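You operate a simulated robot arm through the tools that you are given. There is no shell and no other tool. Be economical: measure what you need, move in short steps, check, and stop when the job is done.

The job below is to be done with a simulated robot arm. You get a single attempt, and the scene is never put back.

JOB
Wipe the clamped sample clean and move it to the green tray.
Fine: use the blue pad and put it back; all three clamps end open. Set down upright: blue pad. What is to be rubbed or washed off counts as gone when no trace of it is left.

It is judged by the outcome, as a careful person would: the job done as asked, and still so three seconds after it is handed in. It fails if anything else is knocked over, pushed out of place, dropped, spilled or broken.

ROBOT AND FRAMES
A 7-joint arm with a two-finger parallel gripper, fixed in place. Base frame: the origin is at the foot of the arm, x ahead of it, y to its left, z up; the work surface is at about z = 18. Lengths are in mm, angles in degrees, forces in N, time in s.
With the tool pointing down near the work surface it reaches from about 220 to 600 mm from the base axis. Its first joint turns from -66.0 to 66.0 degrees. Payload 2.5 kg.
The TCP is the grasp point between the finger pads, 23 mm short of the fingertips. In the tool frame z runs along the fingers and y along their closing line. Largest opening 94 mm; finger width 38, thickness 10; the body of the gripper, 54 by 96 mm, starts 39 mm behind the TCP.
Orientation is told as [roll, pitch, yaw] about the base's x, y, z axes, in that order, counted from this pose: with the fingers straight down and closing along the base's y, the tool's x points along the base's -x, its y along +y and its z along -z.

CONTROLS
- The arm moves only by the tool drive_tool. Its argument "increments" is one flat list of numbers, 7 for each row, row after row: the turn, a rotation vector about the base's x, y, z in degrees, then the shift along the base's x, y, z in m, then the opening in per cent of the stroke, from 0 (shut) to 100 (fully open). In form: [ax, ay, az, x, y, z, fingers, ax, ay, az, x, y, z, fingers, ...]. A call has 1 to 20 rows; each row shifts and turns the commanded pose from where the row before left it. A row lasts 0.2 s, in which the tool goes at most 50 mm and 8.6 degrees; a call with a longer step from one row to the next is refused whole, and so is a gripper value outside its range. A pose out of reach is approached as far as the arm can. The call stops where the force on the tool passes 70 N (or 10 N more than at its start, if that is more) or the arm is blocked; 0.2 s more then pass. Each finger travels about 108 mm/s and halts on what it meets, pressing with about 38 N; the grip force reading is that of the motor and also rises with nothing between the fingers. The clock runs only during rows and for 0.2 s after the last one: add rows that do not move to give the fingers time. The reply holds the time, the measured pose of the TCP, the force on the tool along the base axes, the opening and the grip force, in the units named above and with some noise, with the torque about the TCP (base axes, N m) and any sound that the robot's microphone picked up.
- Cameras (640 x 400 px; columns grow to the right, rows downward): "scene" is fixed at [67.6, -414.4, 508.1]; the picture's right is [1.00, 0.03, 0.00], its down [0.03, -0.87, -0.49] and it looks along [-0.02, 0.49, -0.87] (base axes); focal length 214 px, centre (320, 200). "wrist" rides on the gripper at [86, 16, -75] in the tool frame; the picture's right is [-0.18, 0.98, 0.00], its down [-0.58, -0.11, -0.81] and it looks along [-0.79, -0.15, 0.59] (tool axes); focal length 243 px, centre (320, 200). There is no depth. A picture from a camera that has moved, and an enlarged one, comes with that camera's place and axes in the base frame and with its lens.
- get_image(camera): a new picture of that camera. It takes no simulated time.
- inspect(camera, box): a new picture of the part [left, top, right, bottom] of that camera's present view, enlarged. It takes no simulated time.
- hand_in(): hands the job in; it is judged then, once.

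Work in short steps. Places have to be worked out from the pictures, the camera data and where the tool is seen: move nearer, look again, correct. Check each grasp and each placing, and mend what went wrong. You have 120 turns and 84 pictures in all, those below and enlarged ones among them. Open the gripper and draw the arm clear of the work before you hand the job in, unless the task says otherwise; then end with one line.

The tools are called after "Request:" by a JSON object that holds its "op" and its "data". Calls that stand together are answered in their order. drive_tool: Moves the arm, as the interface text tells. Its arguments: {"type":"object","properties":{"increments":{"type":"array"}},"required":["increments"]} The other tools are called the same way: get_image (camera) takes a picture; inspect (camera, box) takes an enlarged picture of a part of a camera's view; hand_in () hands the job in.

At the start:

```text
time: 0.0
tcp_pos: [306.6, 133.9, 373.9]
orientation: [0.1, 0.0, 0.0]
contact_force: [0.3, -0.3, 0.7]
ft_torque: [-0.04, -0.01, 0.02]
opening: 94.1
grasp_force: 0.1
```

scene: 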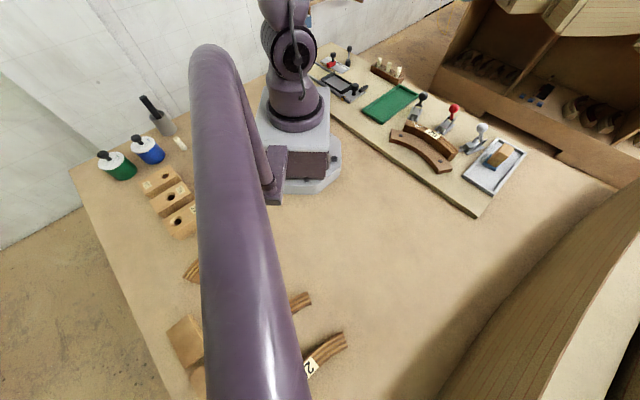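
wrist: 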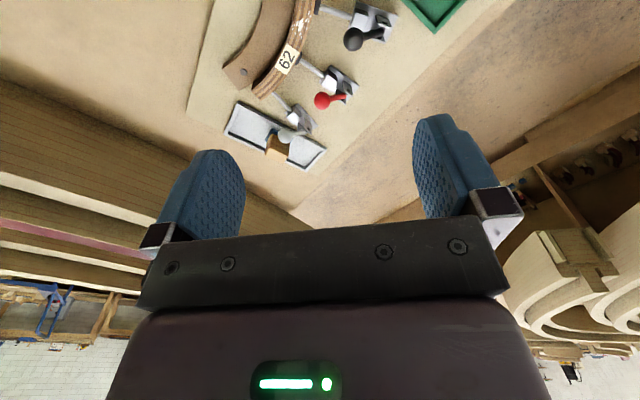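

I'll look closer at the clamp area and the blue/green things first.

Request:
{"op": "inspect", "data": {"camera": "scene", "box": [300, 30, 540, 220]}}

Request:
{"op": "inspect", "data": {"camera": "scene", "box": [70, 80, 230, 250]}}

Request:
{"op": "inspect", "data": {"camera": "wrist", "box": [180, 0, 500, 200]}}

```text
2.11 times, centred on (420, 125) of scene
camera zoom: at [67.6, -414.4, 508.1], right [1.0, 0.03, 0.0], down [0.03, -0.87, -0.49], along [-0.02, 0.49, -0.87], focal length 452 px, centre (110, 358)
```

zoom: 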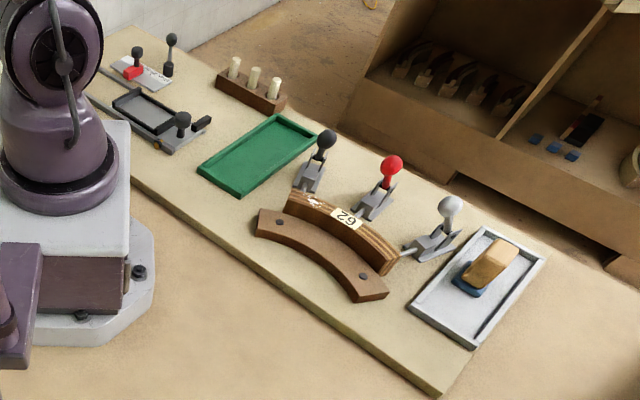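

```text
2.35 times, centred on (150, 165) of scene
camera zoom: at [67.6, -414.4, 508.1], right [1.0, 0.03, 0.0], down [0.03, -0.87, -0.49], along [-0.02, 0.49, -0.87], focal length 505 px, centre (720, 282)
```

zoom: 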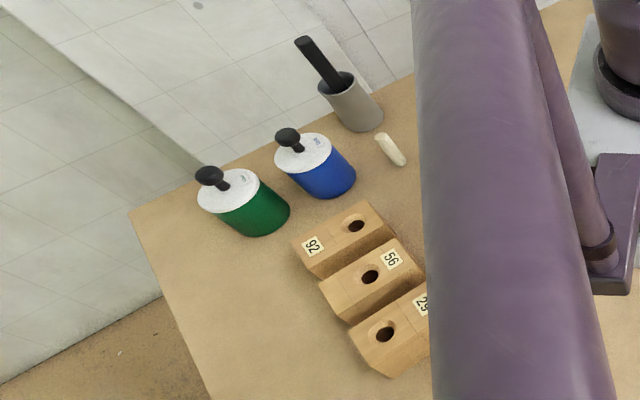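

```text
2.00 times, centred on (340, 100) of wrist
camera zoom: at [220.8, 150.4, 449.1], right [0.18, 0.98, 0.0], down [0.58, -0.11, 0.81], along [0.79, -0.15, -0.59], focal length 485 px, centre (280, 400)
```

zoom: 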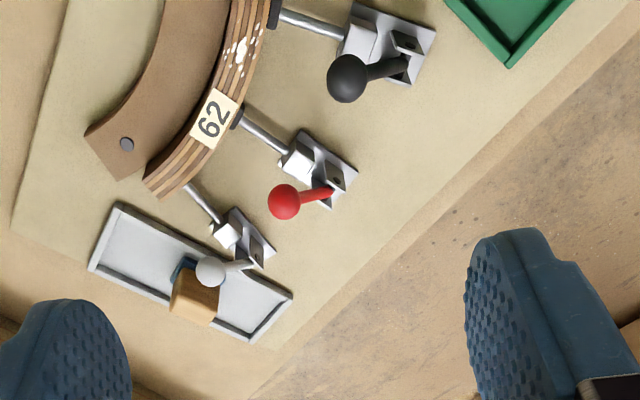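

I'll move to look at the clamps from nearer: all three appear closed on the strip "62" with white smears; the blue pad with wooden handle is in the grey tray near (548,-5).

Request:
{"op": "drive_tool", "data": {"increments": [0, 0, 0, 0, -0.04, -0.025, 100, 0, 0, 0, 0, -0.034, -0.025, 100, 0, 0, 0, 0, 0, -0.02, 100]}}

Request:
{"op": "get_image", "data": {"camera": "wrist"}}

Request:
{"op": "get_image", "data": {"camera": "scene"}}

```text
time: 0.8
tcp_pos: [304.2, 56.8, 304.7]
orientation: [0.0, 0.0, 0.1]
contact_force: [-0.1, 0.0, 0.5]
ft_torque: [-0.04, -0.02, 0.01]
opening: 93.9
grasp_force: 0.1
```

```text
78 pictures are left
camera wrist: at [218.3, 74.4, 378.8], right [0.18, 0.98, 0.0], down [0.58, -0.11, 0.81], along [0.79, -0.15, -0.59], focal length 243 px, centre (320, 200)
```

wrist: 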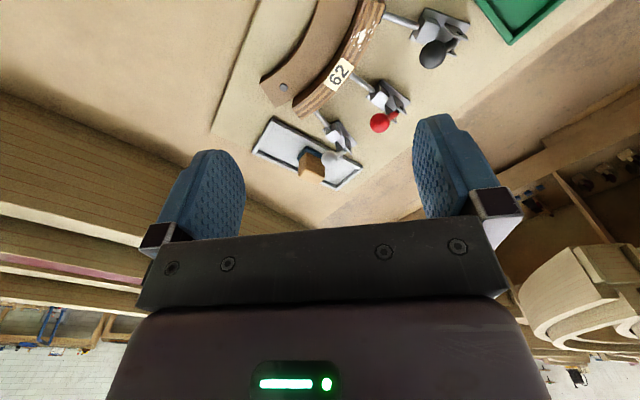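

```text
77 pictures are left
```

scene: 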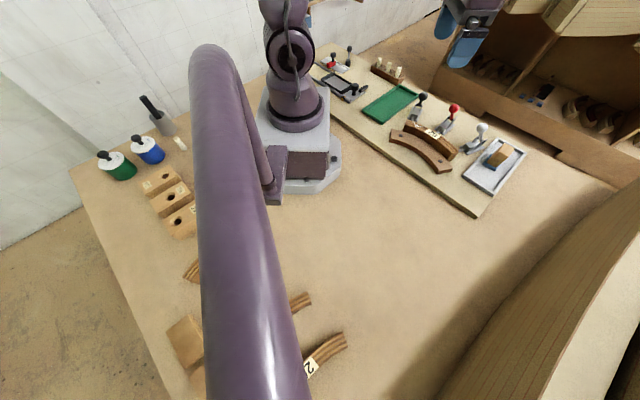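

Knob positions by triangulation: black ≈(350,167,107), red ≈(423,113,112), grey ≈(477,41,108). All levers lean toward the strip. I enlarge to understand the clamps.

Request:
{"op": "inspect", "data": {"camera": "wrist", "box": [240, 0, 480, 150]}}

Request:
{"op": "inspect", "data": {"camera": "scene", "box": [380, 80, 530, 200]}}

```text
2.67 times, centred on (360, 75) of wrist
camera zoom: at [218.3, 74.4, 378.8], right [0.18, 0.98, 0.0], down [0.58, -0.11, 0.81], along [0.79, -0.15, -0.59], focal length 647 px, centre (213, 533)
```

zoom: 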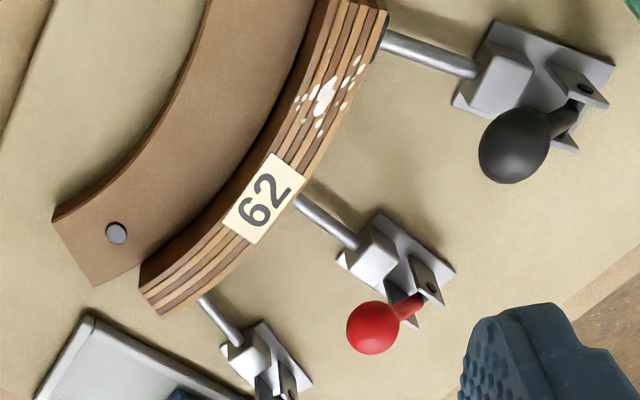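

```text
3.33 times, centred on (455, 140) of scene
camera zoom: at [67.5, -414.4, 508.1], right [1.0, 0.03, 0.0], down [0.03, -0.87, -0.49], along [-0.02, 0.49, -0.87], focal length 715 px, centre (-130, 400)
```

zoom: 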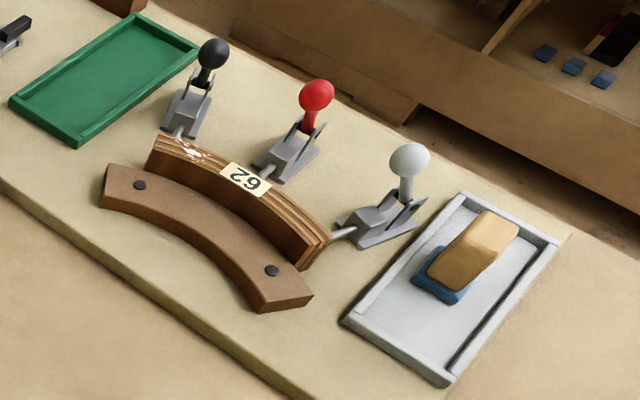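

The strip's top face is near z=60 with smears around (337,101). Next I go over the blue pad for a closer view.

Request:
{"op": "drive_tool", "data": {"increments": [0, 0, 0, 0.035, -0.014, -0.014, 100, 0, 0, 0, 0.035, -0.014, -0.014, 100, 0, 0, 0, 0.035, -0.014, -0.014, 100, 0, 0, 0, 0.035, -0.014, -0.014, 100, 0, 0, 0, 0, 0, 0, 100]}}

Request:
{"op": "get_image", "data": {"camera": "wrist"}}

```text
time: 2.0
tcp_pos: [446.5, 3.1, 249.1]
orientation: [0.0, 0.0, 0.0]
contact_force: [-0.3, -0.1, 0.8]
ft_torque: [-0.02, 0.0, 0.0]
opening: 93.9
grasp_force: 0.2
```

```text
74 pictures are left
camera wrist: at [360.9, 19.8, 323.1], right [0.18, 0.98, 0.0], down [0.58, -0.11, 0.81], along [0.79, -0.15, -0.59], focal length 243 px, centre (320, 200)
```

wrist: 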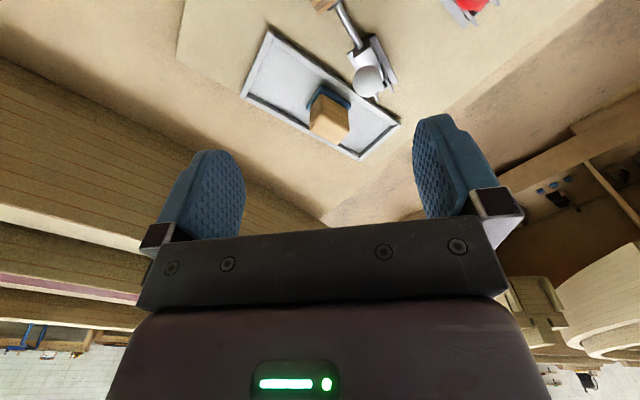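

Request:
{"op": "inspect", "data": {"camera": "wrist", "box": [240, 20, 410, 165]}}

Request:
{"op": "inspect", "data": {"camera": "scene", "box": [455, 120, 535, 200]}}

```text
2.76 times, centred on (325, 92) of wrist
camera zoom: at [360.9, 19.8, 323.1], right [0.18, 0.98, 0.0], down [0.58, -0.11, 0.81], along [0.79, -0.15, -0.59], focal length 669 px, centre (306, 497)
```

zoom: 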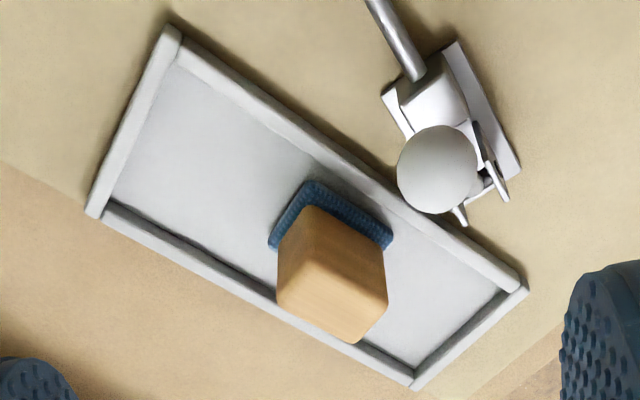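

```text
5.00 times, centred on (495, 160) of scene
camera zoom: at [67.6, -414.4, 508.1], right [1.0, 0.03, 0.0], down [0.03, -0.87, -0.49], along [-0.02, 0.49, -0.87], focal length 1072 px, centre (-555, 400)
```

zoom: 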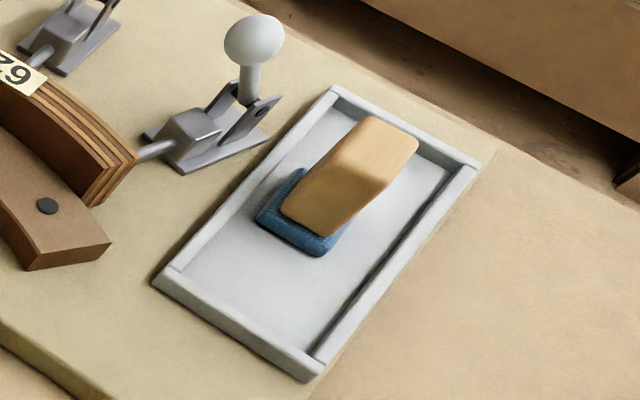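

The pad base is about 50×35 mm, centred near (548,-4), long axis ~45° in base frame. I turn the tool +45° about z so that the fingers close over the narrow side, and come down over it.

Request:
{"op": "drive_tool", "data": {"increments": [0, 0, 7.5, 0.0167, -0.0012, -0.015, 100, 0, 0, 7.5, 0.0167, -0.0012, -0.015, 100, 0, 0, 7.5, 0.0167, -0.0012, -0.015, 100, 0, 0, 7.5, 0.0167, -0.0012, -0.015, 100, 0, 0, 7.5, 0.0167, -0.0012, -0.015, 100, 0, 0, 7.5, 0.0167, -0.0012, -0.015, 100, 0, 0, 0, 0, 0, 0, 100]}}

Request:
{"op": "get_image", "data": {"camera": "wrist"}}

Request:
{"op": "inspect", "data": {"camera": "scene", "box": [430, 80, 550, 200]}}

```text
time: 3.6
tcp_pos: [547.7, -3.6, 157.7]
orientation: [0.0, -0.1, 45.1]
contact_force: [0.3, -0.1, -1.0]
ft_torque: [-0.01, 0.0, -0.01]
opening: 94.0
grasp_force: 0.0
```

```text
71 pictures are left
camera wrist: at [475.9, -52.3, 232.3], right [-0.57, 0.82, 0.0], down [0.49, 0.34, 0.81], along [0.66, 0.46, -0.59], focal length 243 px, centre (320, 200)
```

wrist: 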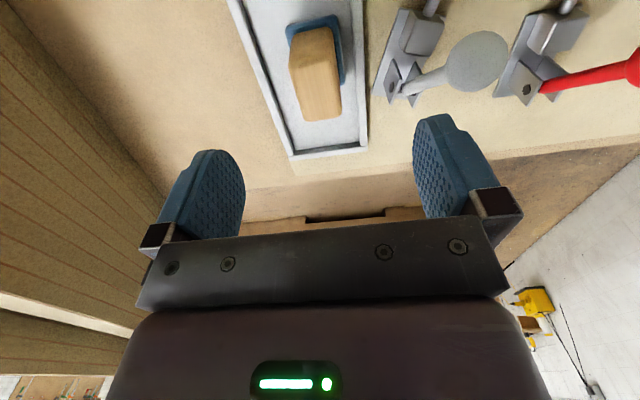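

```text
3.33 times, centred on (490, 140) of scene
camera zoom: at [67.6, -414.4, 508.1], right [1.0, 0.03, 0.0], down [0.03, -0.87, -0.49], along [-0.02, 0.49, -0.87], focal length 715 px, centre (-247, 400)
```

zoom: 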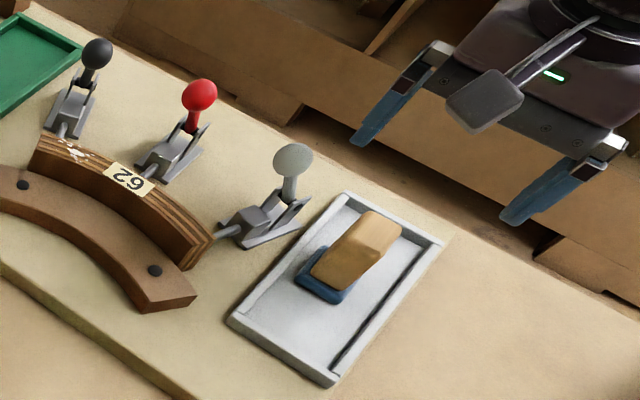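

The tool sits well centred over the handle (top about z=75). Descending to TCP z≈59 with fingers partly closed, then grip.

Request:
{"op": "drive_tool", "data": {"increments": [0, 0, 0.6, 0.001, 0, -0.02, 75, 0, 0, 0, 0, 0, -0.025, 70, 0, 0, 0, 0, 0, -0.025, 70, 0, 0, 0, 0, 0, -0.02, 70, 0, 0, 0, 0, 0, -0.008, 70, 0, 0, 0, 0, 0, 0, 70]}}

Request:
{"op": "get_image", "data": {"camera": "wrist"}}

Request:
{"op": "inspect", "data": {"camera": "scene", "box": [430, 80, 550, 200]}}

```text
time: 5.0
tcp_pos: [547.7, -3.1, 59.1]
orientation: [0.0, 0.1, 45.6]
contact_force: [-0.4, -0.1, -0.2]
ft_torque: [0.0, 0.01, -0.03]
opening: 65.6
grasp_force: 0.1
```

```text
69 pictures are left
camera wrist: at [476.1, -52.8, 134.9], right [-0.57, 0.82, 0.0], down [0.48, 0.34, 0.81], along [0.66, 0.46, -0.59], focal length 243 px, centre (320, 200)
```

wrist: 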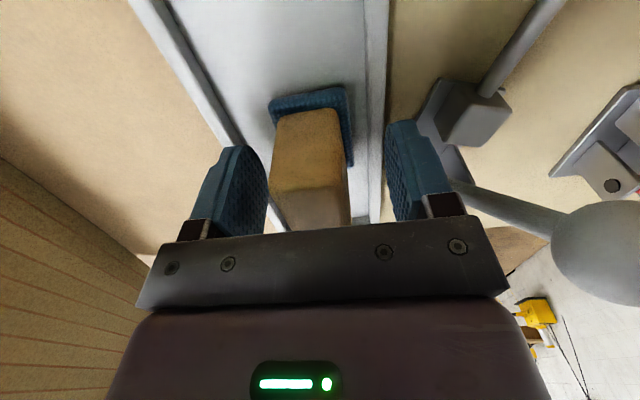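

```text
3.33 times, centred on (490, 140) of scene
camera zoom: at [67.6, -414.4, 508.1], right [1.0, 0.03, 0.0], down [0.03, -0.87, -0.49], along [-0.02, 0.49, -0.87], focal length 715 px, centre (-247, 400)
```

zoom: 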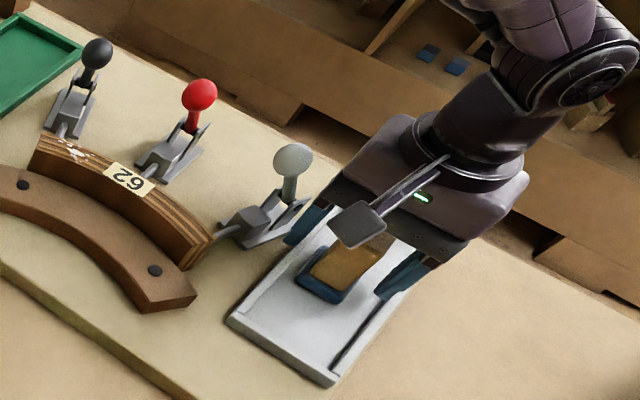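

Handle is centred within about 4 mm; I shift slightly and close.

Request:
{"op": "drive_tool", "data": {"increments": [0, 0, 0, 0.0025, -0.0025, -0.001, 70, 0, 0, 0, 0, 0, 0, 40, 0, 0, 0, 0, 0, 0, 10, 0, 0, 0, 0, 0, 0, 0, 0, 0, 0, 0, 0, 0, 0]}}

Request:
{"op": "get_image", "data": {"camera": "wrist"}}

```text
time: 6.2
tcp_pos: [551.0, -6.0, 58.5]
orientation: [-0.1, -0.1, 45.6]
contact_force: [-0.2, 0.1, -0.5]
ft_torque: [-0.02, -0.03, 0.01]
opening: 29.6
grasp_force: 38.4
```

```text
67 pictures are left
camera wrist: at [478.7, -55.5, 133.8], right [-0.57, 0.82, 0.0], down [0.48, 0.34, 0.81], along [0.66, 0.46, -0.59], focal length 243 px, centre (320, 200)
```

wrist: 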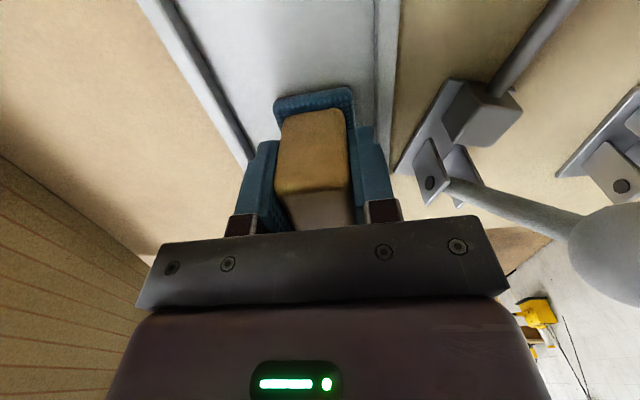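

Grip holds at 29.6 mm. I lift high enough (z≈200) to clear the knobs and travel over the smear at ~(337,101).

Request:
{"op": "drive_tool", "data": {"increments": [0, 0, 0, 0, 0, 0.02, 0, 0, 0, 0, 0, 0, 0.04, 0, 0, 0, 0, 0, 0, 0.04, 0, 0, 0, 0, 0, 0, 0.042, 0, 0, 0, 0, -0.0357, 0.0178, 0, 0, 0, 0, 0, -0.0357, 0.0178, 0, 0, 0, 0, 0, -0.0357, 0.0178, 0, 0, 0, 0, 0, -0.0357, 0.0178, 0, 0, 0, 0, 0, -0.0357, 0.0178, 0, 0, 0, 0, 0, -0.0357, 0.0178, 0, 0, 0, 0, 0, 0, 0, 0, 0]}}

Request:
{"op": "get_image", "data": {"camera": "wrist"}}

Request:
{"op": "get_image", "data": {"camera": "scene"}}

```text
time: 8.6
tcp_pos: [335.4, 102.5, 201.6]
orientation: [0.0, 0.0, 45.6]
contact_force: [0.3, -0.6, -0.9]
ft_torque: [-0.04, -0.04, -0.02]
opening: 29.4
grasp_force: 38.2
```

```text
66 pictures are left
camera wrist: at [264.6, 52.8, 276.3], right [-0.57, 0.82, 0.0], down [0.48, 0.34, 0.81], along [0.66, 0.46, -0.59], focal length 243 px, centre (320, 200)
```

wrist: 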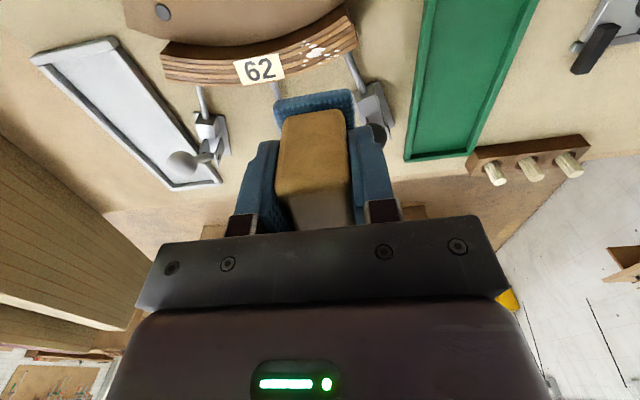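

```text
65 pictures are left
```

scene: 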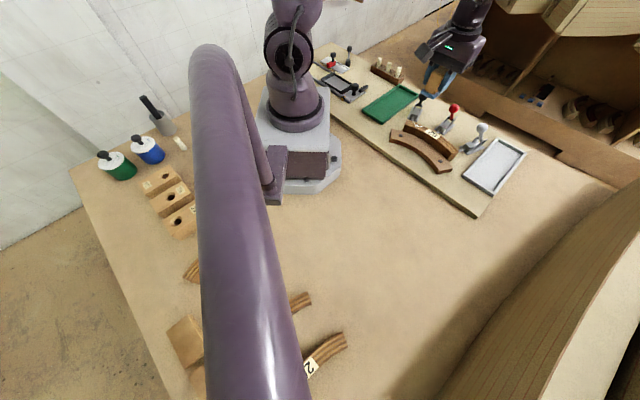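

Nice view of the strip. I enlarge it to locate the smears precisely.

Request:
{"op": "inspect", "data": {"camera": "wrist", "box": [150, 0, 390, 150]}}

```text
2.67 times, centred on (270, 75) of wrist
camera zoom: at [264.6, 52.8, 276.3], right [-0.57, 0.82, 0.0], down [0.48, 0.34, 0.81], along [0.66, 0.46, -0.59], focal length 647 px, centre (453, 533)
```

zoom: 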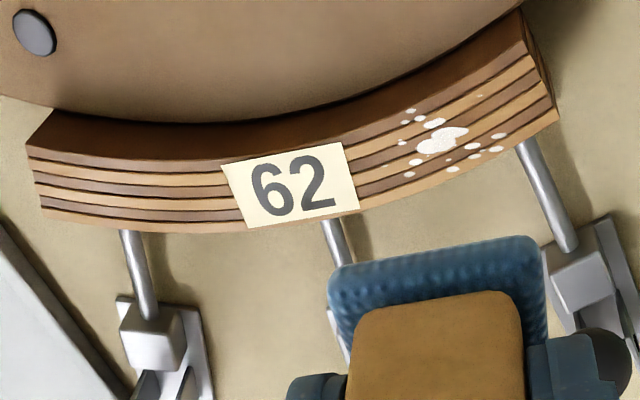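

Smears lie on the top face around (340,99), about ±20 mm along the strip. I descend above them and then feel for contact in small steps.

Request:
{"op": "drive_tool", "data": {"increments": [0, 0, 0, 0.004, -0.003, -0.04, 0, 0, 0, 0, 0, 0, -0.04, 0, 0, 0, 0, 0, 0, -0.015, 0, 0, 0, 0, 0, 0, -0.003, 0, 0, 0, 0, 0, 0, -0.001, 0]}}

Request:
{"op": "inspect", "data": {"camera": "wrist", "box": [150, 0, 470, 220]}}

Request:
{"op": "inspect", "data": {"camera": "scene", "box": [370, 60, 490, 180]}}

```text
time: 9.8
tcp_pos: [340.4, 99.7, 101.9]
orientation: [0.0, 0.1, 45.6]
contact_force: [-0.8, 0.6, -0.5]
ft_torque: [-0.05, -0.02, 0.03]
opening: 29.4
grasp_force: 37.6
```

```text
1.82 times, centred on (310, 110) of wrist
camera zoom: at [268.7, 49.0, 176.8], right [-0.57, 0.82, 0.0], down [0.48, 0.34, 0.81], along [0.66, 0.46, -0.59], focal length 441 px, centre (338, 364)
```

zoom: 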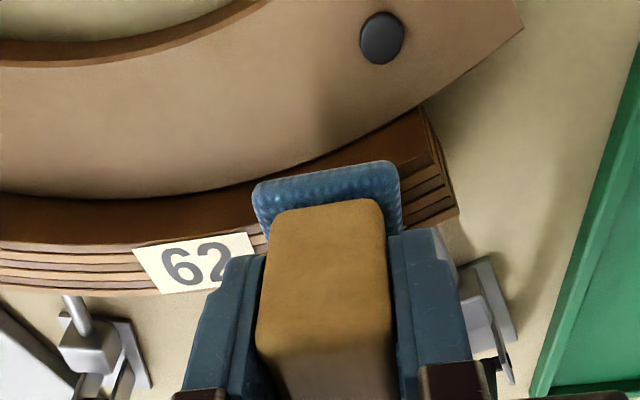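

```text
3.33 times, centred on (430, 120) of scene
camera zoom: at [67.6, -414.4, 508.1], right [1.0, 0.03, 0.0], down [0.03, -0.87, -0.49], along [-0.02, 0.49, -0.87], focal length 715 px, centre (-47, 467)
```

zoom: 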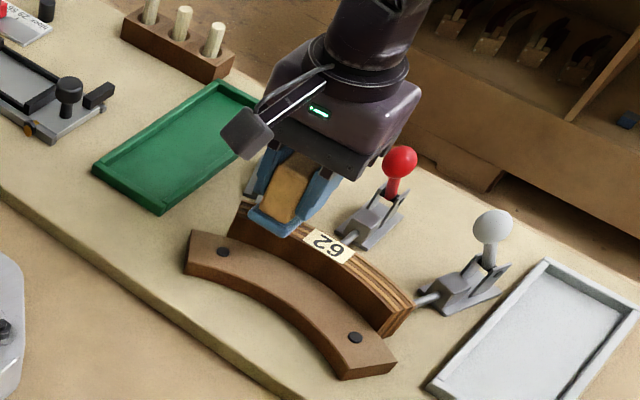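

Pad sits right above the smear. I lower in 1.5 mm steps to feel contact.

Request:
{"op": "drive_tool", "data": {"increments": [0, 0, 0, 0, 0, -0.0015, 0, 0, 0, 0, 0, 0, -0.0015, 0, 0, 0, 0, 0, 0, -0.001, 0, 0, 0, 0, 0, 0, 0, 0]}}

```text
time: 10.8
tcp_pos: [339.1, 99.4, 99.8]
orientation: [0.0, 0.1, 45.6]
contact_force: [0.0, 0.7, -0.6]
ft_torque: [-0.01, 0.01, -0.04]
opening: 29.5
grasp_force: 38.4
```

Request:
{"op": "drive_tool", "data": {"increments": [0, 0, 0, 0, 0, -0.0015, 0, 0, 0, 0, 0, 0, -0.0015, 0, 0, 0, 0, 0, 0, 0, 0]}}

```text
time: 11.6
tcp_pos: [340.5, 98.3, 96.1]
orientation: [-0.1, 0.0, 45.6]
contact_force: [-11.6, -0.5, 32.1]
ft_torque: [-0.08, 0.26, 0.01]
opening: 29.6
grasp_force: 37.7
```

Contact at TCP z≈96 (32 N). I ease off slightly and stroke back and forth along the strip.

Request:
{"op": "drive_tool", "data": {"increments": [0, 0, 0, 0, 0, 0.0006, 0, 0, 0, 0, 0.0064, -0.0048, 0, 0, 0, 0, 0, 0.0064, -0.0048, 0, 0, 0, 0, 0, 0.0064, -0.0048, 0, 0, 0, 0, 0, -0.008, 0.006, 0, 0, 0, 0, 0, -0.008, 0.006, 0, 0, 0, 0, 0, -0.008, 0.006, 0, 0, 0, 0, 0, -0.008, 0.006, 0, 0, 0, 0, 0, -0.0072, 0.0054, 0, 0, 0, 0, 0, 0.008, -0.006, 0, 0, 0, 0, 0, 0.008, -0.006, 0, 0, 0, 0, 0, 0.008, -0.006, 0, 0, 0, 0, 0, 0.008, -0.006, 0, 0, 0, 0, 0, 0.0072, -0.0054, 0, 0, 0, 0, 0, -0.008, 0.006, 0, 0, 0, 0, 0, -0.008, 0.006, 0, 0, 0, 0, 0, -0.008, 0.006, 0, 0, 0, 0, 0, -0.008, 0.006, 0, 0, 0, 0, 0, -0.0072, 0.0054, 0, 0]}}

```text
time: 15.6
tcp_pos: [321.4, 112.1, 96.8]
orientation: [0.1, 0.0, 45.5]
contact_force: [-0.4, 0.9, -1.1]
ft_torque: [-0.01, 0.01, -0.01]
opening: 29.3
grasp_force: 37.6
```

Force is gone, so contact may have been lost. I lift a bit and back off to see the surface.

Request:
{"op": "drive_tool", "data": {"increments": [0, 0, 0, 0, 0, 0.03, 0, 0, 0, 0, 0.016, 0.02, 0.03, 0, 0, 0, 0, 0.01, 0.012, 0.02, 0, 0, 0, 0, 0, 0, 0, 0]}}

Request:
{"op": "inspect", "data": {"camera": "wrist", "box": [150, 0, 470, 200]}}

```text
time: 16.6
tcp_pos: [344.4, 142.8, 179.0]
orientation: [0.0, 0.0, 45.6]
contact_force: [-0.6, 0.8, 0.1]
ft_torque: [0.03, 0.03, 0.01]
opening: 29.4
grasp_force: 38.0
```

```text
2.00 times, centred on (310, 100) of wrist
camera zoom: at [272.8, 93.0, 253.6], right [-0.57, 0.82, 0.0], down [0.48, 0.34, 0.81], along [0.66, 0.46, -0.59], focal length 485 px, centre (340, 400)
```

zoom: 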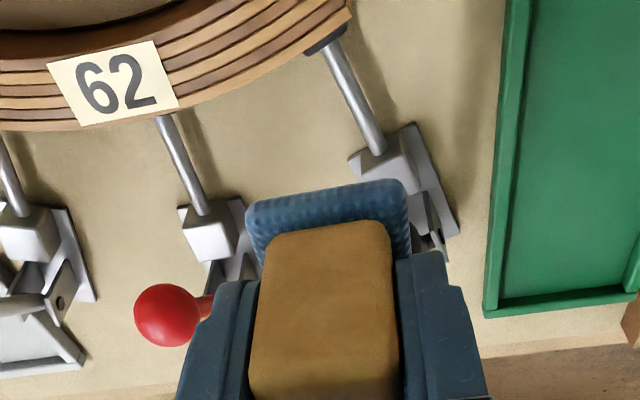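

Visible part looks clean. I return to the earlier viewing pose to check the whole strip for traces.

Request:
{"op": "drive_tool", "data": {"increments": [0, 0, 0, -0.005, -0.02, 0.011, 0, 0, 0, 0, -0.005, -0.025, 0.011, 0, 0, 0, 0, 0, 0, 0, 0]}}

Request:
{"op": "inspect", "data": {"camera": "wrist", "box": [230, 0, 390, 100]}}

Request:
{"op": "inspect", "data": {"camera": "scene", "box": [380, 100, 470, 180]}}

```text
time: 17.4
tcp_pos: [335.6, 97.3, 198.4]
orientation: [0.0, 0.0, 45.6]
contact_force: [0.3, 0.0, -1.0]
ft_torque: [-0.02, -0.01, -0.01]
opening: 29.4
grasp_force: 38.2
```

```text
4.00 times, centred on (310, 50) of wrist
camera zoom: at [264.0, 48.2, 274.8], right [-0.57, 0.82, 0.0], down [0.48, 0.34, 0.81], along [0.66, 0.46, -0.59], focal length 970 px, centre (360, 800)
```

zoom: 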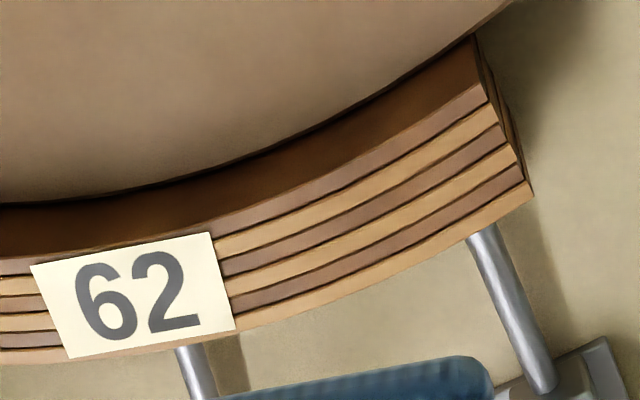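

```text
5.00 times, centred on (425, 140) of scene
camera zoom: at [67.6, -414.4, 508.1], right [1.0, 0.03, 0.0], down [0.03, -0.87, -0.49], along [-0.02, 0.49, -0.87], focal length 1072 px, centre (-205, 500)
```

zoom: 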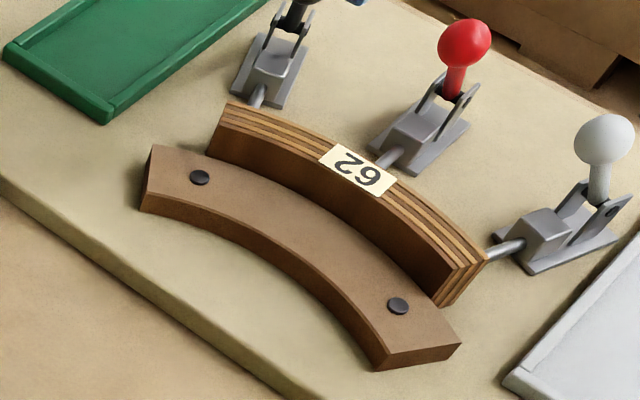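

The strip is clean. Returning the pad above its tray spot (551,-6).

Request:
{"op": "drive_tool", "data": {"increments": [0, 0, 0, 0.0359, -0.0172, 0.003, 0, 0, 0, 0, 0.0359, -0.0172, 0, 0, 0, 0, 0, 0.0359, -0.0172, 0, 0, 0, 0, 0, 0.0359, -0.0172, 0, 0, 0, 0, 0, 0.0359, -0.0172, 0, 0, 0, 0, 0, 0.0359, -0.0172, 0, 0, 0, 0, 0, 0, 0, 0, 0, 0, 0, 0, 0, 0, -0.04, 0, 0, 0, 0, 0, 0, -0.04, 0, 0, 0, 0, 0, 0, -0.04, 0, 0, 0, 0, 0, 0, -0.015, 0, 0, 0, 0, 0, 0, 0, 0]}}

Request:
{"op": "inspect", "data": {"camera": "scene", "box": [430, 80, 550, 200]}}

```text
time: 20.0
tcp_pos: [549.6, -3.0, 65.8]
orientation: [0.1, 0.0, 45.6]
contact_force: [0.1, 0.2, -0.4]
ft_torque: [-0.01, -0.04, -0.02]
opening: 29.6
grasp_force: 37.9
```

```text
3.33 times, centred on (490, 140) of scene
camera zoom: at [67.6, -414.4, 508.1], right [1.0, 0.03, 0.0], down [0.03, -0.87, -0.49], along [-0.02, 0.49, -0.87], focal length 715 px, centre (-247, 400)
```

zoom: 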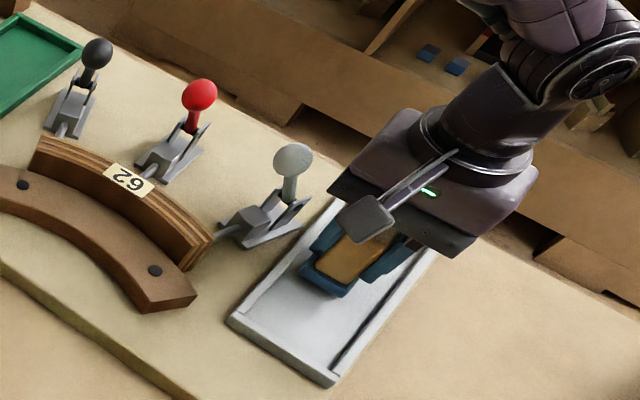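

Over the tray; lowering the last ~6–7 mm gently with a slight xy correction.

Request:
{"op": "drive_tool", "data": {"increments": [0, 0, 0, 0.001, -0.0025, -0.003, 0, 0, 0, 0, 0, 0, -0.002, 0, 0, 0, 0, 0, 0, -0.0015, 0, 0, 0, 0, 0, 0, 0, 0]}}

```text
time: 21.0
tcp_pos: [551.0, -5.3, 58.8]
orientation: [0.0, 0.0, 45.6]
contact_force: [-0.3, 0.5, -1.4]
ft_torque: [0.0, 0.03, 0.0]
opening: 29.5
grasp_force: 38.1
```

Request:
{"op": "drive_tool", "data": {"increments": [0, 0, 0, 0, 0, -0.0008, 0, 0, 0, 0, 0, 0, 0, 0]}}

```text
time: 21.6
tcp_pos: [551.5, -5.4, 59.0]
orientation: [0.1, 0.0, 45.6]
contact_force: [-0.1, 0.5, -0.4]
ft_torque: [-0.01, -0.06, 0.04]
opening: 29.5
grasp_force: 38.5
```

Noise of about a millimetre; one more tiny step to feel the floor.

Request:
{"op": "drive_tool", "data": {"increments": [0, 0, 0, 0, 0, -0.0008, 0, 0, 0, 0, 0, 0, 0, 0]}}

```text
time: 22.2
tcp_pos: [552.0, -5.7, 58.8]
orientation: [-0.1, 0.1, 45.6]
contact_force: [-1.6, 0.3, 6.5]
ft_torque: [0.06, 0.01, -0.01]
opening: 29.4
grasp_force: 38.1
```

The pad touches the floor (6.5 N). I release it and rise straight up.

Request:
{"op": "drive_tool", "data": {"increments": [0, 0, 0, 0, 0, 0, 40, 0, 0, 0, 0, 0, 0, 65, 0, 0, 0, 0, 0, 0, 65, 0, 0, 0, 0, 0, 0.03, 65, 0, 0, 0, 0, 0, 0.04, 65, 0, 0, 0, 0, 0, 0.04, 65, 0, 0, 0, 0, 0, 0.04, 65, 0, 0, 0, 0, 0, 0, 65]}}

Request:
{"op": "get_image", "data": {"camera": "wrist"}}

Request:
{"op": "inspect", "data": {"camera": "scene", "box": [430, 80, 550, 200]}}

```text
time: 24.0
tcp_pos: [552.8, -4.3, 209.7]
orientation: [0.0, 0.0, 45.7]
contact_force: [0.2, 0.0, 0.3]
ft_torque: [0.0, -0.01, 0.04]
opening: 60.8
grasp_force: 0.1
```

```text
57 pictures are left
camera wrist: at [480.6, -54.3, 284.0], right [-0.57, 0.82, 0.0], down [0.49, 0.34, 0.81], along [0.66, 0.46, -0.59], focal length 243 px, centre (320, 200)
```

wrist: 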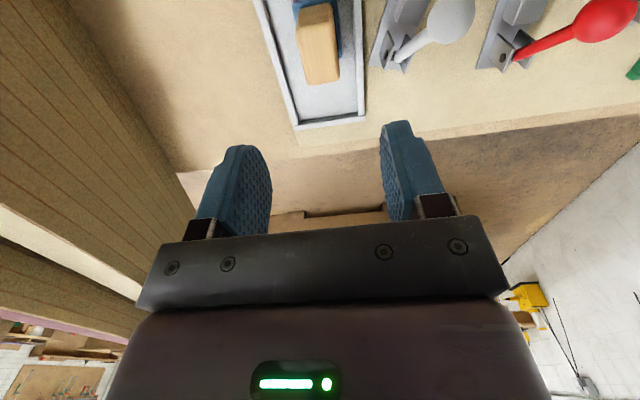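

```text
3.33 times, centred on (490, 140) of scene
camera zoom: at [67.6, -414.4, 508.1], right [1.0, 0.03, 0.0], down [0.03, -0.87, -0.49], along [-0.02, 0.49, -0.87], focal length 715 px, centre (-247, 400)
```

zoom: 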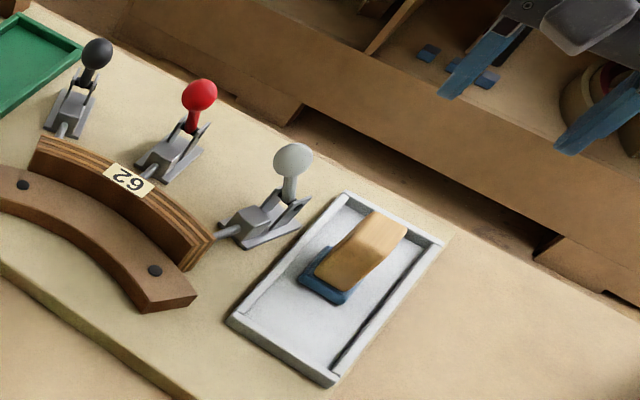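

Pad is back upright. From two views the grey clamp's pivot is ≈(524,63,39) with axis ≈26°, lever leaning ~36° toward the strip. I move above the grey knob with the fingers set to close across the clamp's axis.

Request:
{"op": "drive_tool", "data": {"increments": [0, 0, -6.5, -0.025, 0.015, -0.01, 55, 0, 0, -6.6, -0.025, 0.015, -0.01, 55, 0, 0, -6.6, -0.025, 0.015, -0.01, 55, 0, 0, 0, 0, 0, -0.01, 55, 0, 0, 0, 0, 0, 0, 55]}}

Request:
{"op": "get_image", "data": {"camera": "wrist"}}

```text
time: 25.2
tcp_pos: [477.9, 39.1, 167.8]
orientation: [0.1, 0.0, 25.8]
contact_force: [0.7, 0.2, 0.3]
ft_torque: [-0.01, -0.05, -0.02]
opening: 51.6
grasp_force: 0.0
```

```text
55 pictures are left
camera wrist: at [393.5, 17.0, 242.4], right [-0.26, 0.96, 0.0], down [0.57, 0.16, 0.81], along [0.78, 0.21, -0.59], focal length 243 px, centre (320, 200)
```

wrist: 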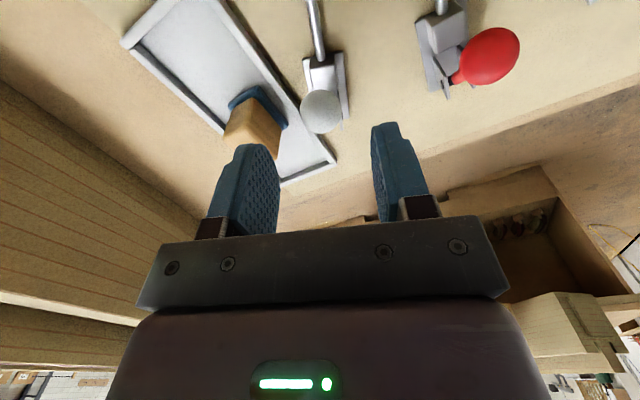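

Knob at ≈(480,41). I centre and descend to z≈108.

Request:
{"op": "drive_tool", "data": {"increments": [0, 0, 0, 0.002, 0.002, -0.03, 50, 0, 0, 0, 0, 0, -0.02, 50, 0, 0, 0, 0, 0, -0.01, 50, 0, 0, 0, 0, 0, 0, 50]}}

Request:
{"op": "get_image", "data": {"camera": "wrist"}}

Request:
{"op": "inspect", "data": {"camera": "scene", "box": [430, 80, 550, 200]}}

```text
time: 26.2
tcp_pos: [479.1, 41.1, 107.4]
orientation: [0.0, 0.0, 25.9]
contact_force: [-0.2, 0.1, 0.5]
ft_torque: [0.04, -0.01, 0.01]
opening: 47.1
grasp_force: 0.1
```

```text
54 pictures are left
camera wrist: at [394.8, 18.5, 182.5], right [-0.26, 0.96, 0.0], down [0.57, 0.16, 0.81], along [0.78, 0.21, -0.59], focal length 243 px, centre (320, 200)
```

wrist: 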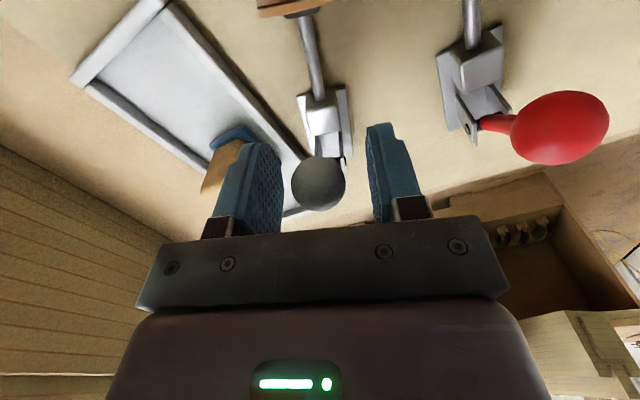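

```text
3.33 times, centred on (490, 140) of scene
camera zoom: at [67.6, -414.4, 508.1], right [1.0, 0.03, 0.0], down [0.03, -0.87, -0.49], along [-0.02, 0.49, -0.87], focal length 715 px, centre (-247, 400)
```

zoom: 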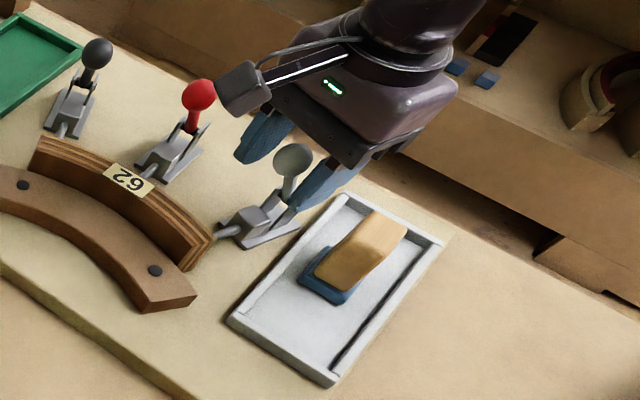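

Knob is right between the fingers. Gripping it.

Request:
{"op": "drive_tool", "data": {"increments": [0, 0, 0, 0, 0, 0, 30, 0, 0, 0, 0, 0, 0, 15, 0, 0, 0, 0, 0, 0, 15]}}

```text
time: 27.0
tcp_pos: [478.7, 40.3, 108.4]
orientation: [-0.1, 0.0, 25.9]
contact_force: [5.3, -3.2, -5.3]
ft_torque: [0.01, 0.05, -0.01]
opening: 24.9
grasp_force: 45.1
```

Held at 24.9 mm. I draw it back along the arc (radius ~85 about the pivot) up to vertical.

Request:
{"op": "drive_tool", "data": {"increments": [0, 0, 0, 0.0045, 0.0022, 0.003, 15, 0, 0, 0, 0.0045, 0.0022, 0.003, 15, 0, 0, 0, 0.005, 0.0024, 0.0027, 15, 0, 0, 0, 0.005, 0.0024, 0.0023, 15, 0, 0, 0, 0.0063, 0.0031, 0.002, 15, 0, 0, 0, 0.0063, 0.0031, 0.0015, 15, 0, 0, 0, 0.0068, 0.0033, 0.001, 15, 0, 0, 0, 0.0068, 0.0033, 0.0005, 15, 0, 0, 0, 0, 0, 0, 15]}}

Request:
{"op": "get_image", "data": {"camera": "wrist"}}

Request:
{"op": "inspect", "data": {"camera": "scene", "box": [430, 80, 550, 200]}}

```text
time: 29.0
tcp_pos: [524.4, 62.3, 124.2]
orientation: [-0.2, 0.1, 25.9]
contact_force: [-12.0, -12.6, 4.6]
ft_torque: [-0.53, 1.11, 0.0]
opening: 24.9
grasp_force: 44.5
```

```text
52 pictures are left
camera wrist: at [440.3, 40.1, 198.8], right [-0.26, 0.96, 0.0], down [0.57, 0.16, 0.8], along [0.78, 0.21, -0.59], focal length 243 px, centre (320, 200)
```

wrist: 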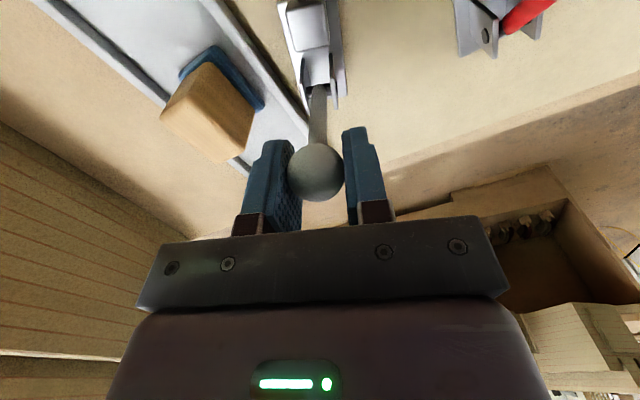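

```text
3.33 times, centred on (490, 140) of scene
camera zoom: at [67.5, -414.4, 508.1], right [1.0, 0.03, 0.0], down [0.03, -0.87, -0.49], along [-0.02, 0.49, -0.87], focal length 715 px, centre (-247, 400)
```

zoom: 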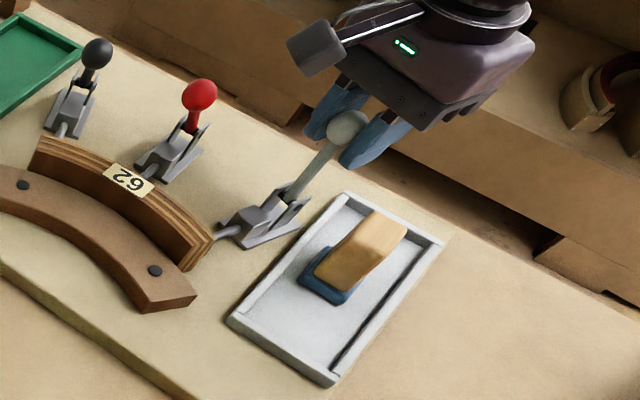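

The lever swings with the knob as expected. I continue back past vertical.

Request:
{"op": "drive_tool", "data": {"increments": [0, 0, 0, 0.0068, 0.0033, -0.0003, 15, 0, 0, 0, 0.0068, 0.0033, -0.001, 15, 0, 0, 0, 0.0065, 0.0031, -0.0015, 15, 0, 0, 0, 0.0063, 0.0031, -0.002, 15, 0, 0, 0, 0.006, 0.0029, -0.003, 15, 0, 0, 0, 0.006, 0.0028, -0.003, 15, 0, 0, 0, 0, 0, 0, 15]}}

Request:
{"op": "get_image", "data": {"camera": "wrist"}}

Request:
{"op": "inspect", "data": {"camera": "scene", "box": [430, 80, 550, 200]}}

```text
time: 30.6
tcp_pos: [563.7, 81.2, 114.7]
orientation: [-0.1, -0.1, 25.9]
contact_force: [-4.5, -10.1, 14.3]
ft_torque: [-0.51, 1.13, 0.09]
opening: 25.1
grasp_force: 44.4
```

```text
50 pictures are left
camera wrist: at [478.7, 58.9, 188.1], right [-0.26, 0.96, 0.0], down [0.57, 0.16, 0.81], along [0.78, 0.21, -0.59], focal length 243 px, centre (320, 200)
```

wrist: 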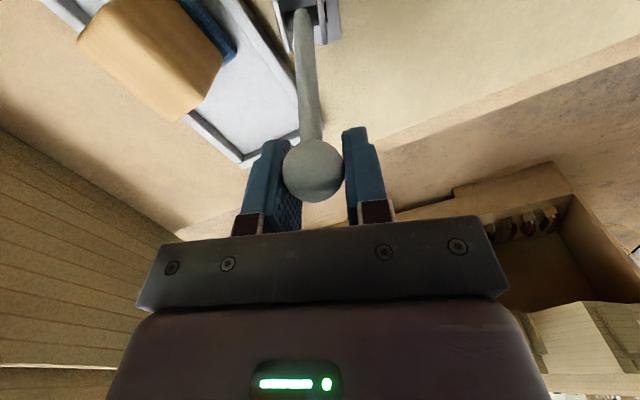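

```text
3.33 times, centred on (490, 140) of scene
camera zoom: at [67.5, -414.4, 508.1], right [1.0, 0.03, 0.0], down [0.03, -0.87, -0.49], along [-0.02, 0.49, -0.87], focal length 715 px, centre (-247, 400)
```

zoom: 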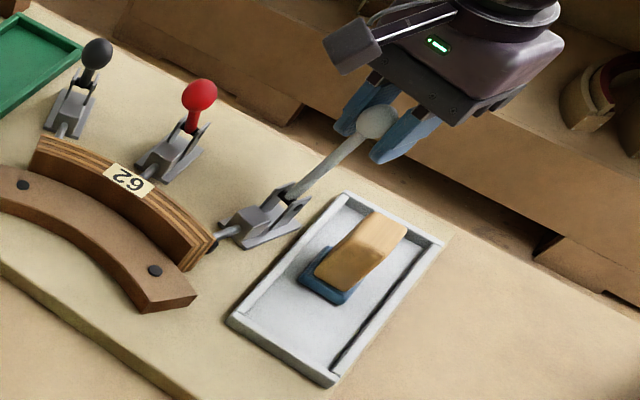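

The rod's black tip has left the strip. I continue further back to its end stop if reach allows.

Request:
{"op": "drive_tool", "data": {"increments": [0, 0, 0, 0.005, 0.0024, -0.003, 15, 0, 0, 0, 0.005, 0.0024, -0.004, 15, 0, 0, 0, 0.004, 0.002, -0.004, 15, 0, 0, 0, 0.004, 0.002, -0.005, 15, 0, 0, 0, 0, 0, 0, 15]}}

Request:
{"op": "inspect", "data": {"camera": "scene", "box": [430, 80, 550, 200]}}

```text
time: 31.8
tcp_pos: [581.5, 89.3, 97.6]
orientation: [0.1, -0.3, 25.9]
contact_force: [-6.2, -6.0, 23.9]
ft_torque: [-0.51, 1.16, 0.04]
opening: 25.0
grasp_force: 45.4
```

```text
3.33 times, centred on (490, 140) of scene
camera zoom: at [67.4, -414.4, 508.1], right [1.0, 0.03, 0.0], down [0.03, -0.87, -0.49], along [-0.02, 0.49, -0.87], focal length 715 px, centre (-247, 400)
```

zoom: 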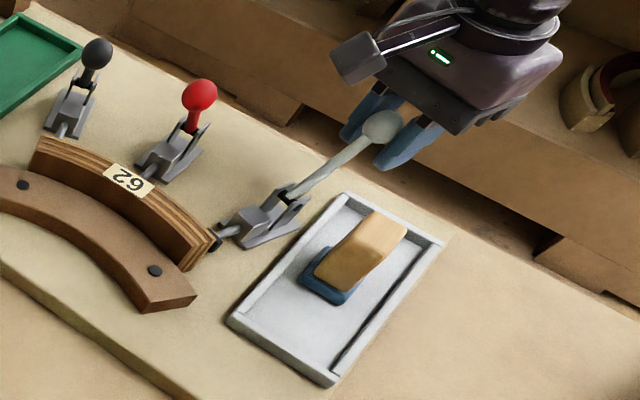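

Still moving with steady friction, no end stop yet. A bit further.

Request:
{"op": "drive_tool", "data": {"increments": [0, 0, 0, 0.0035, 0.0017, -0.005, 15, 0, 0, 0, 0.0035, 0.0017, -0.006, 15, 0, 0, 0, 0.0025, 0.0012, -0.006, 15, 0, 0, 0, 0, 0, 0, 15]}}

Request:
{"op": "inspect", "data": {"camera": "scene", "box": [430, 80, 550, 200]}}

```text
time: 32.8
tcp_pos: [591.3, 95.5, 83.8]
orientation: [0.0, -0.5, 26.0]
contact_force: [15.1, 5.1, 20.5]
ft_torque: [-0.48, 1.05, 0.03]
opening: 14.6
grasp_force: 0.0
```

```text
3.33 times, centred on (490, 140) of scene
camera zoom: at [67.5, -414.4, 508.1], right [1.0, 0.03, 0.0], down [0.03, -0.87, -0.49], along [-0.02, 0.49, -0.87], focal length 715 px, centre (-247, 400)
```

zoom: 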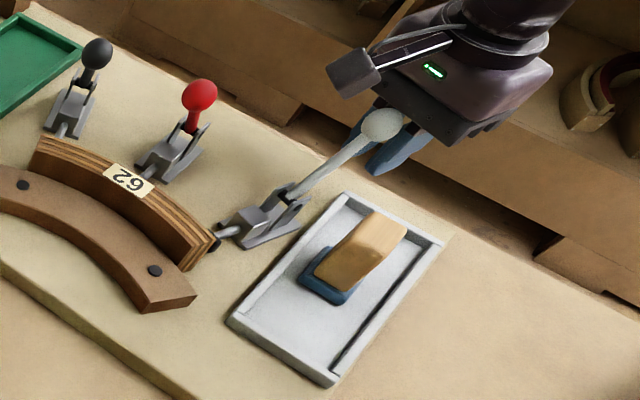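

The knob reached its end stop and slipped from the fingers. The rod is clearly retracted, so I open and rise.

Request:
{"op": "drive_tool", "data": {"increments": [0, 0, 0, 0, 0, 0, 45, 0, 0, 0, 0, 0, 0, 55, 0, 0, 0, 0, 0, 0.02, 55, 0, 0, 0, 0, 0, 0.03, 55, 0, 0, 0, 0, 0, 0.03, 55, 0, 0, 0, -0.03, 0, 0.02, 55, 0, 0, 0, 0, 0, 0, 55]}}

Request:
{"op": "get_image", "data": {"camera": "wrist"}}

Request:
{"op": "inspect", "data": {"camera": "scene", "box": [430, 80, 550, 200]}}

```text
time: 34.4
tcp_pos: [562.2, 94.4, 182.7]
orientation: [0.1, 0.0, 25.8]
contact_force: [-0.2, 0.0, 0.1]
ft_torque: [0.03, -0.05, 0.02]
opening: 51.9
grasp_force: 0.1
```

```text
46 pictures are left
camera wrist: at [476.8, 71.9, 257.4], right [-0.26, 0.96, 0.0], down [0.57, 0.16, 0.81], along [0.78, 0.21, -0.59], focal length 243 px, centre (320, 200)
```

wrist: 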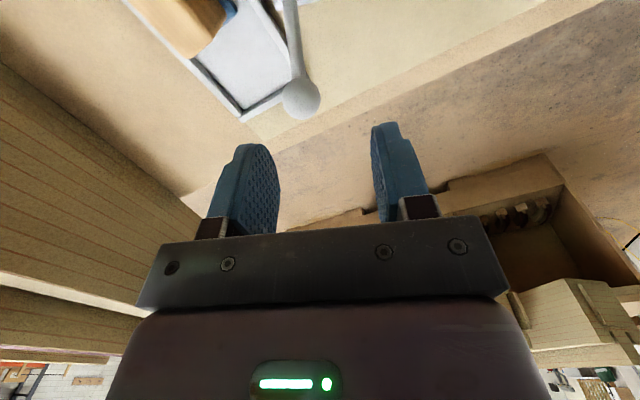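

```text
3.33 times, centred on (490, 140) of scene
camera zoom: at [67.5, -414.4, 508.1], right [1.0, 0.03, 0.0], down [0.03, -0.87, -0.49], along [-0.02, 0.49, -0.87], focal length 715 px, centre (-247, 400)
```

zoom: 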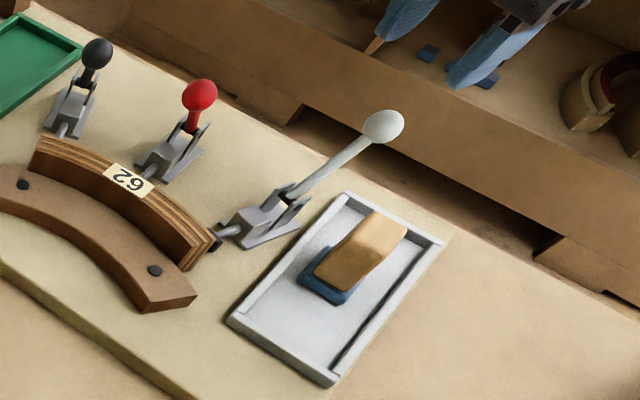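

Grey lever now rests at about +35° (mirror of its closed −36°), rod retracted. Next the red clamp: move above its knob with yaw ≈46°.

Request:
{"op": "drive_tool", "data": {"increments": [0, 0, 5, -0.0348, 0.0046, 0, 55, 0, 0, 5, -0.0348, 0.0046, -0.005, 55, 0, 0, 5, -0.0348, 0.0046, -0.005, 55, 0, 0, 5, -0.0348, 0.0046, 0, 55, 0, 0, 0, 0, 0, 0, 55]}}

Request:
{"op": "get_image", "data": {"camera": "wrist"}}

```text
time: 35.6
tcp_pos: [422.5, 113.0, 170.4]
orientation: [0.0, 0.0, 46.0]
contact_force: [-0.2, 0.3, 0.2]
ft_torque: [-0.03, -0.01, -0.05]
opening: 51.9
grasp_force: 0.0
```

```text
44 pictures are left
camera wrist: at [351.4, 63.3, 245.2], right [-0.58, 0.82, 0.0], down [0.48, 0.34, 0.81], along [0.66, 0.47, -0.59], focal length 243 px, centre (320, 200)
```

wrist: 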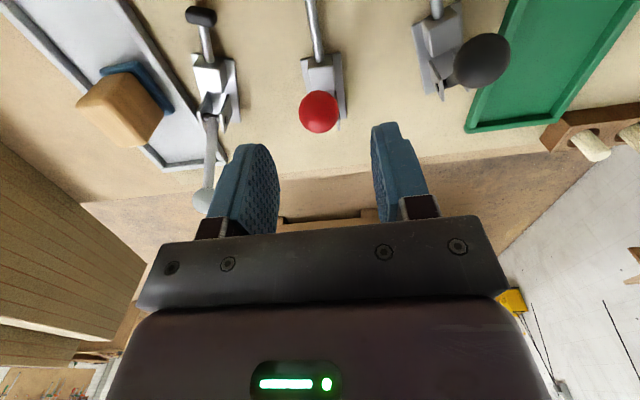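

Red knob at ≈(425,115). Centre, descend and grip.

Request:
{"op": "drive_tool", "data": {"increments": [0, 0, 0, 0.0025, 0.002, -0.03, 50, 0, 0, 0, 0, 0, -0.02, 50, 0, 0, 0, 0, 0, -0.012, 50, 0, 0, 0, 0, 0, 0, 50]}}

Request:
{"op": "get_image", "data": {"camera": "wrist"}}

```text
time: 36.6
tcp_pos: [423.5, 114.6, 109.9]
orientation: [0.1, -0.1, 45.9]
contact_force: [0.3, -0.7, 0.0]
ft_torque: [-0.02, 0.01, 0.01]
opening: 46.9
grasp_force: 0.1
```

```text
43 pictures are left
camera wrist: at [352.7, 64.4, 184.0], right [-0.58, 0.82, 0.0], down [0.48, 0.34, 0.81], along [0.66, 0.47, -0.59], focal length 243 px, centre (320, 200)
```

wrist: 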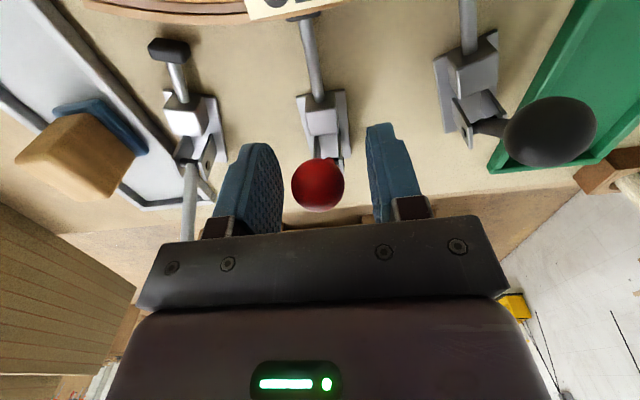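

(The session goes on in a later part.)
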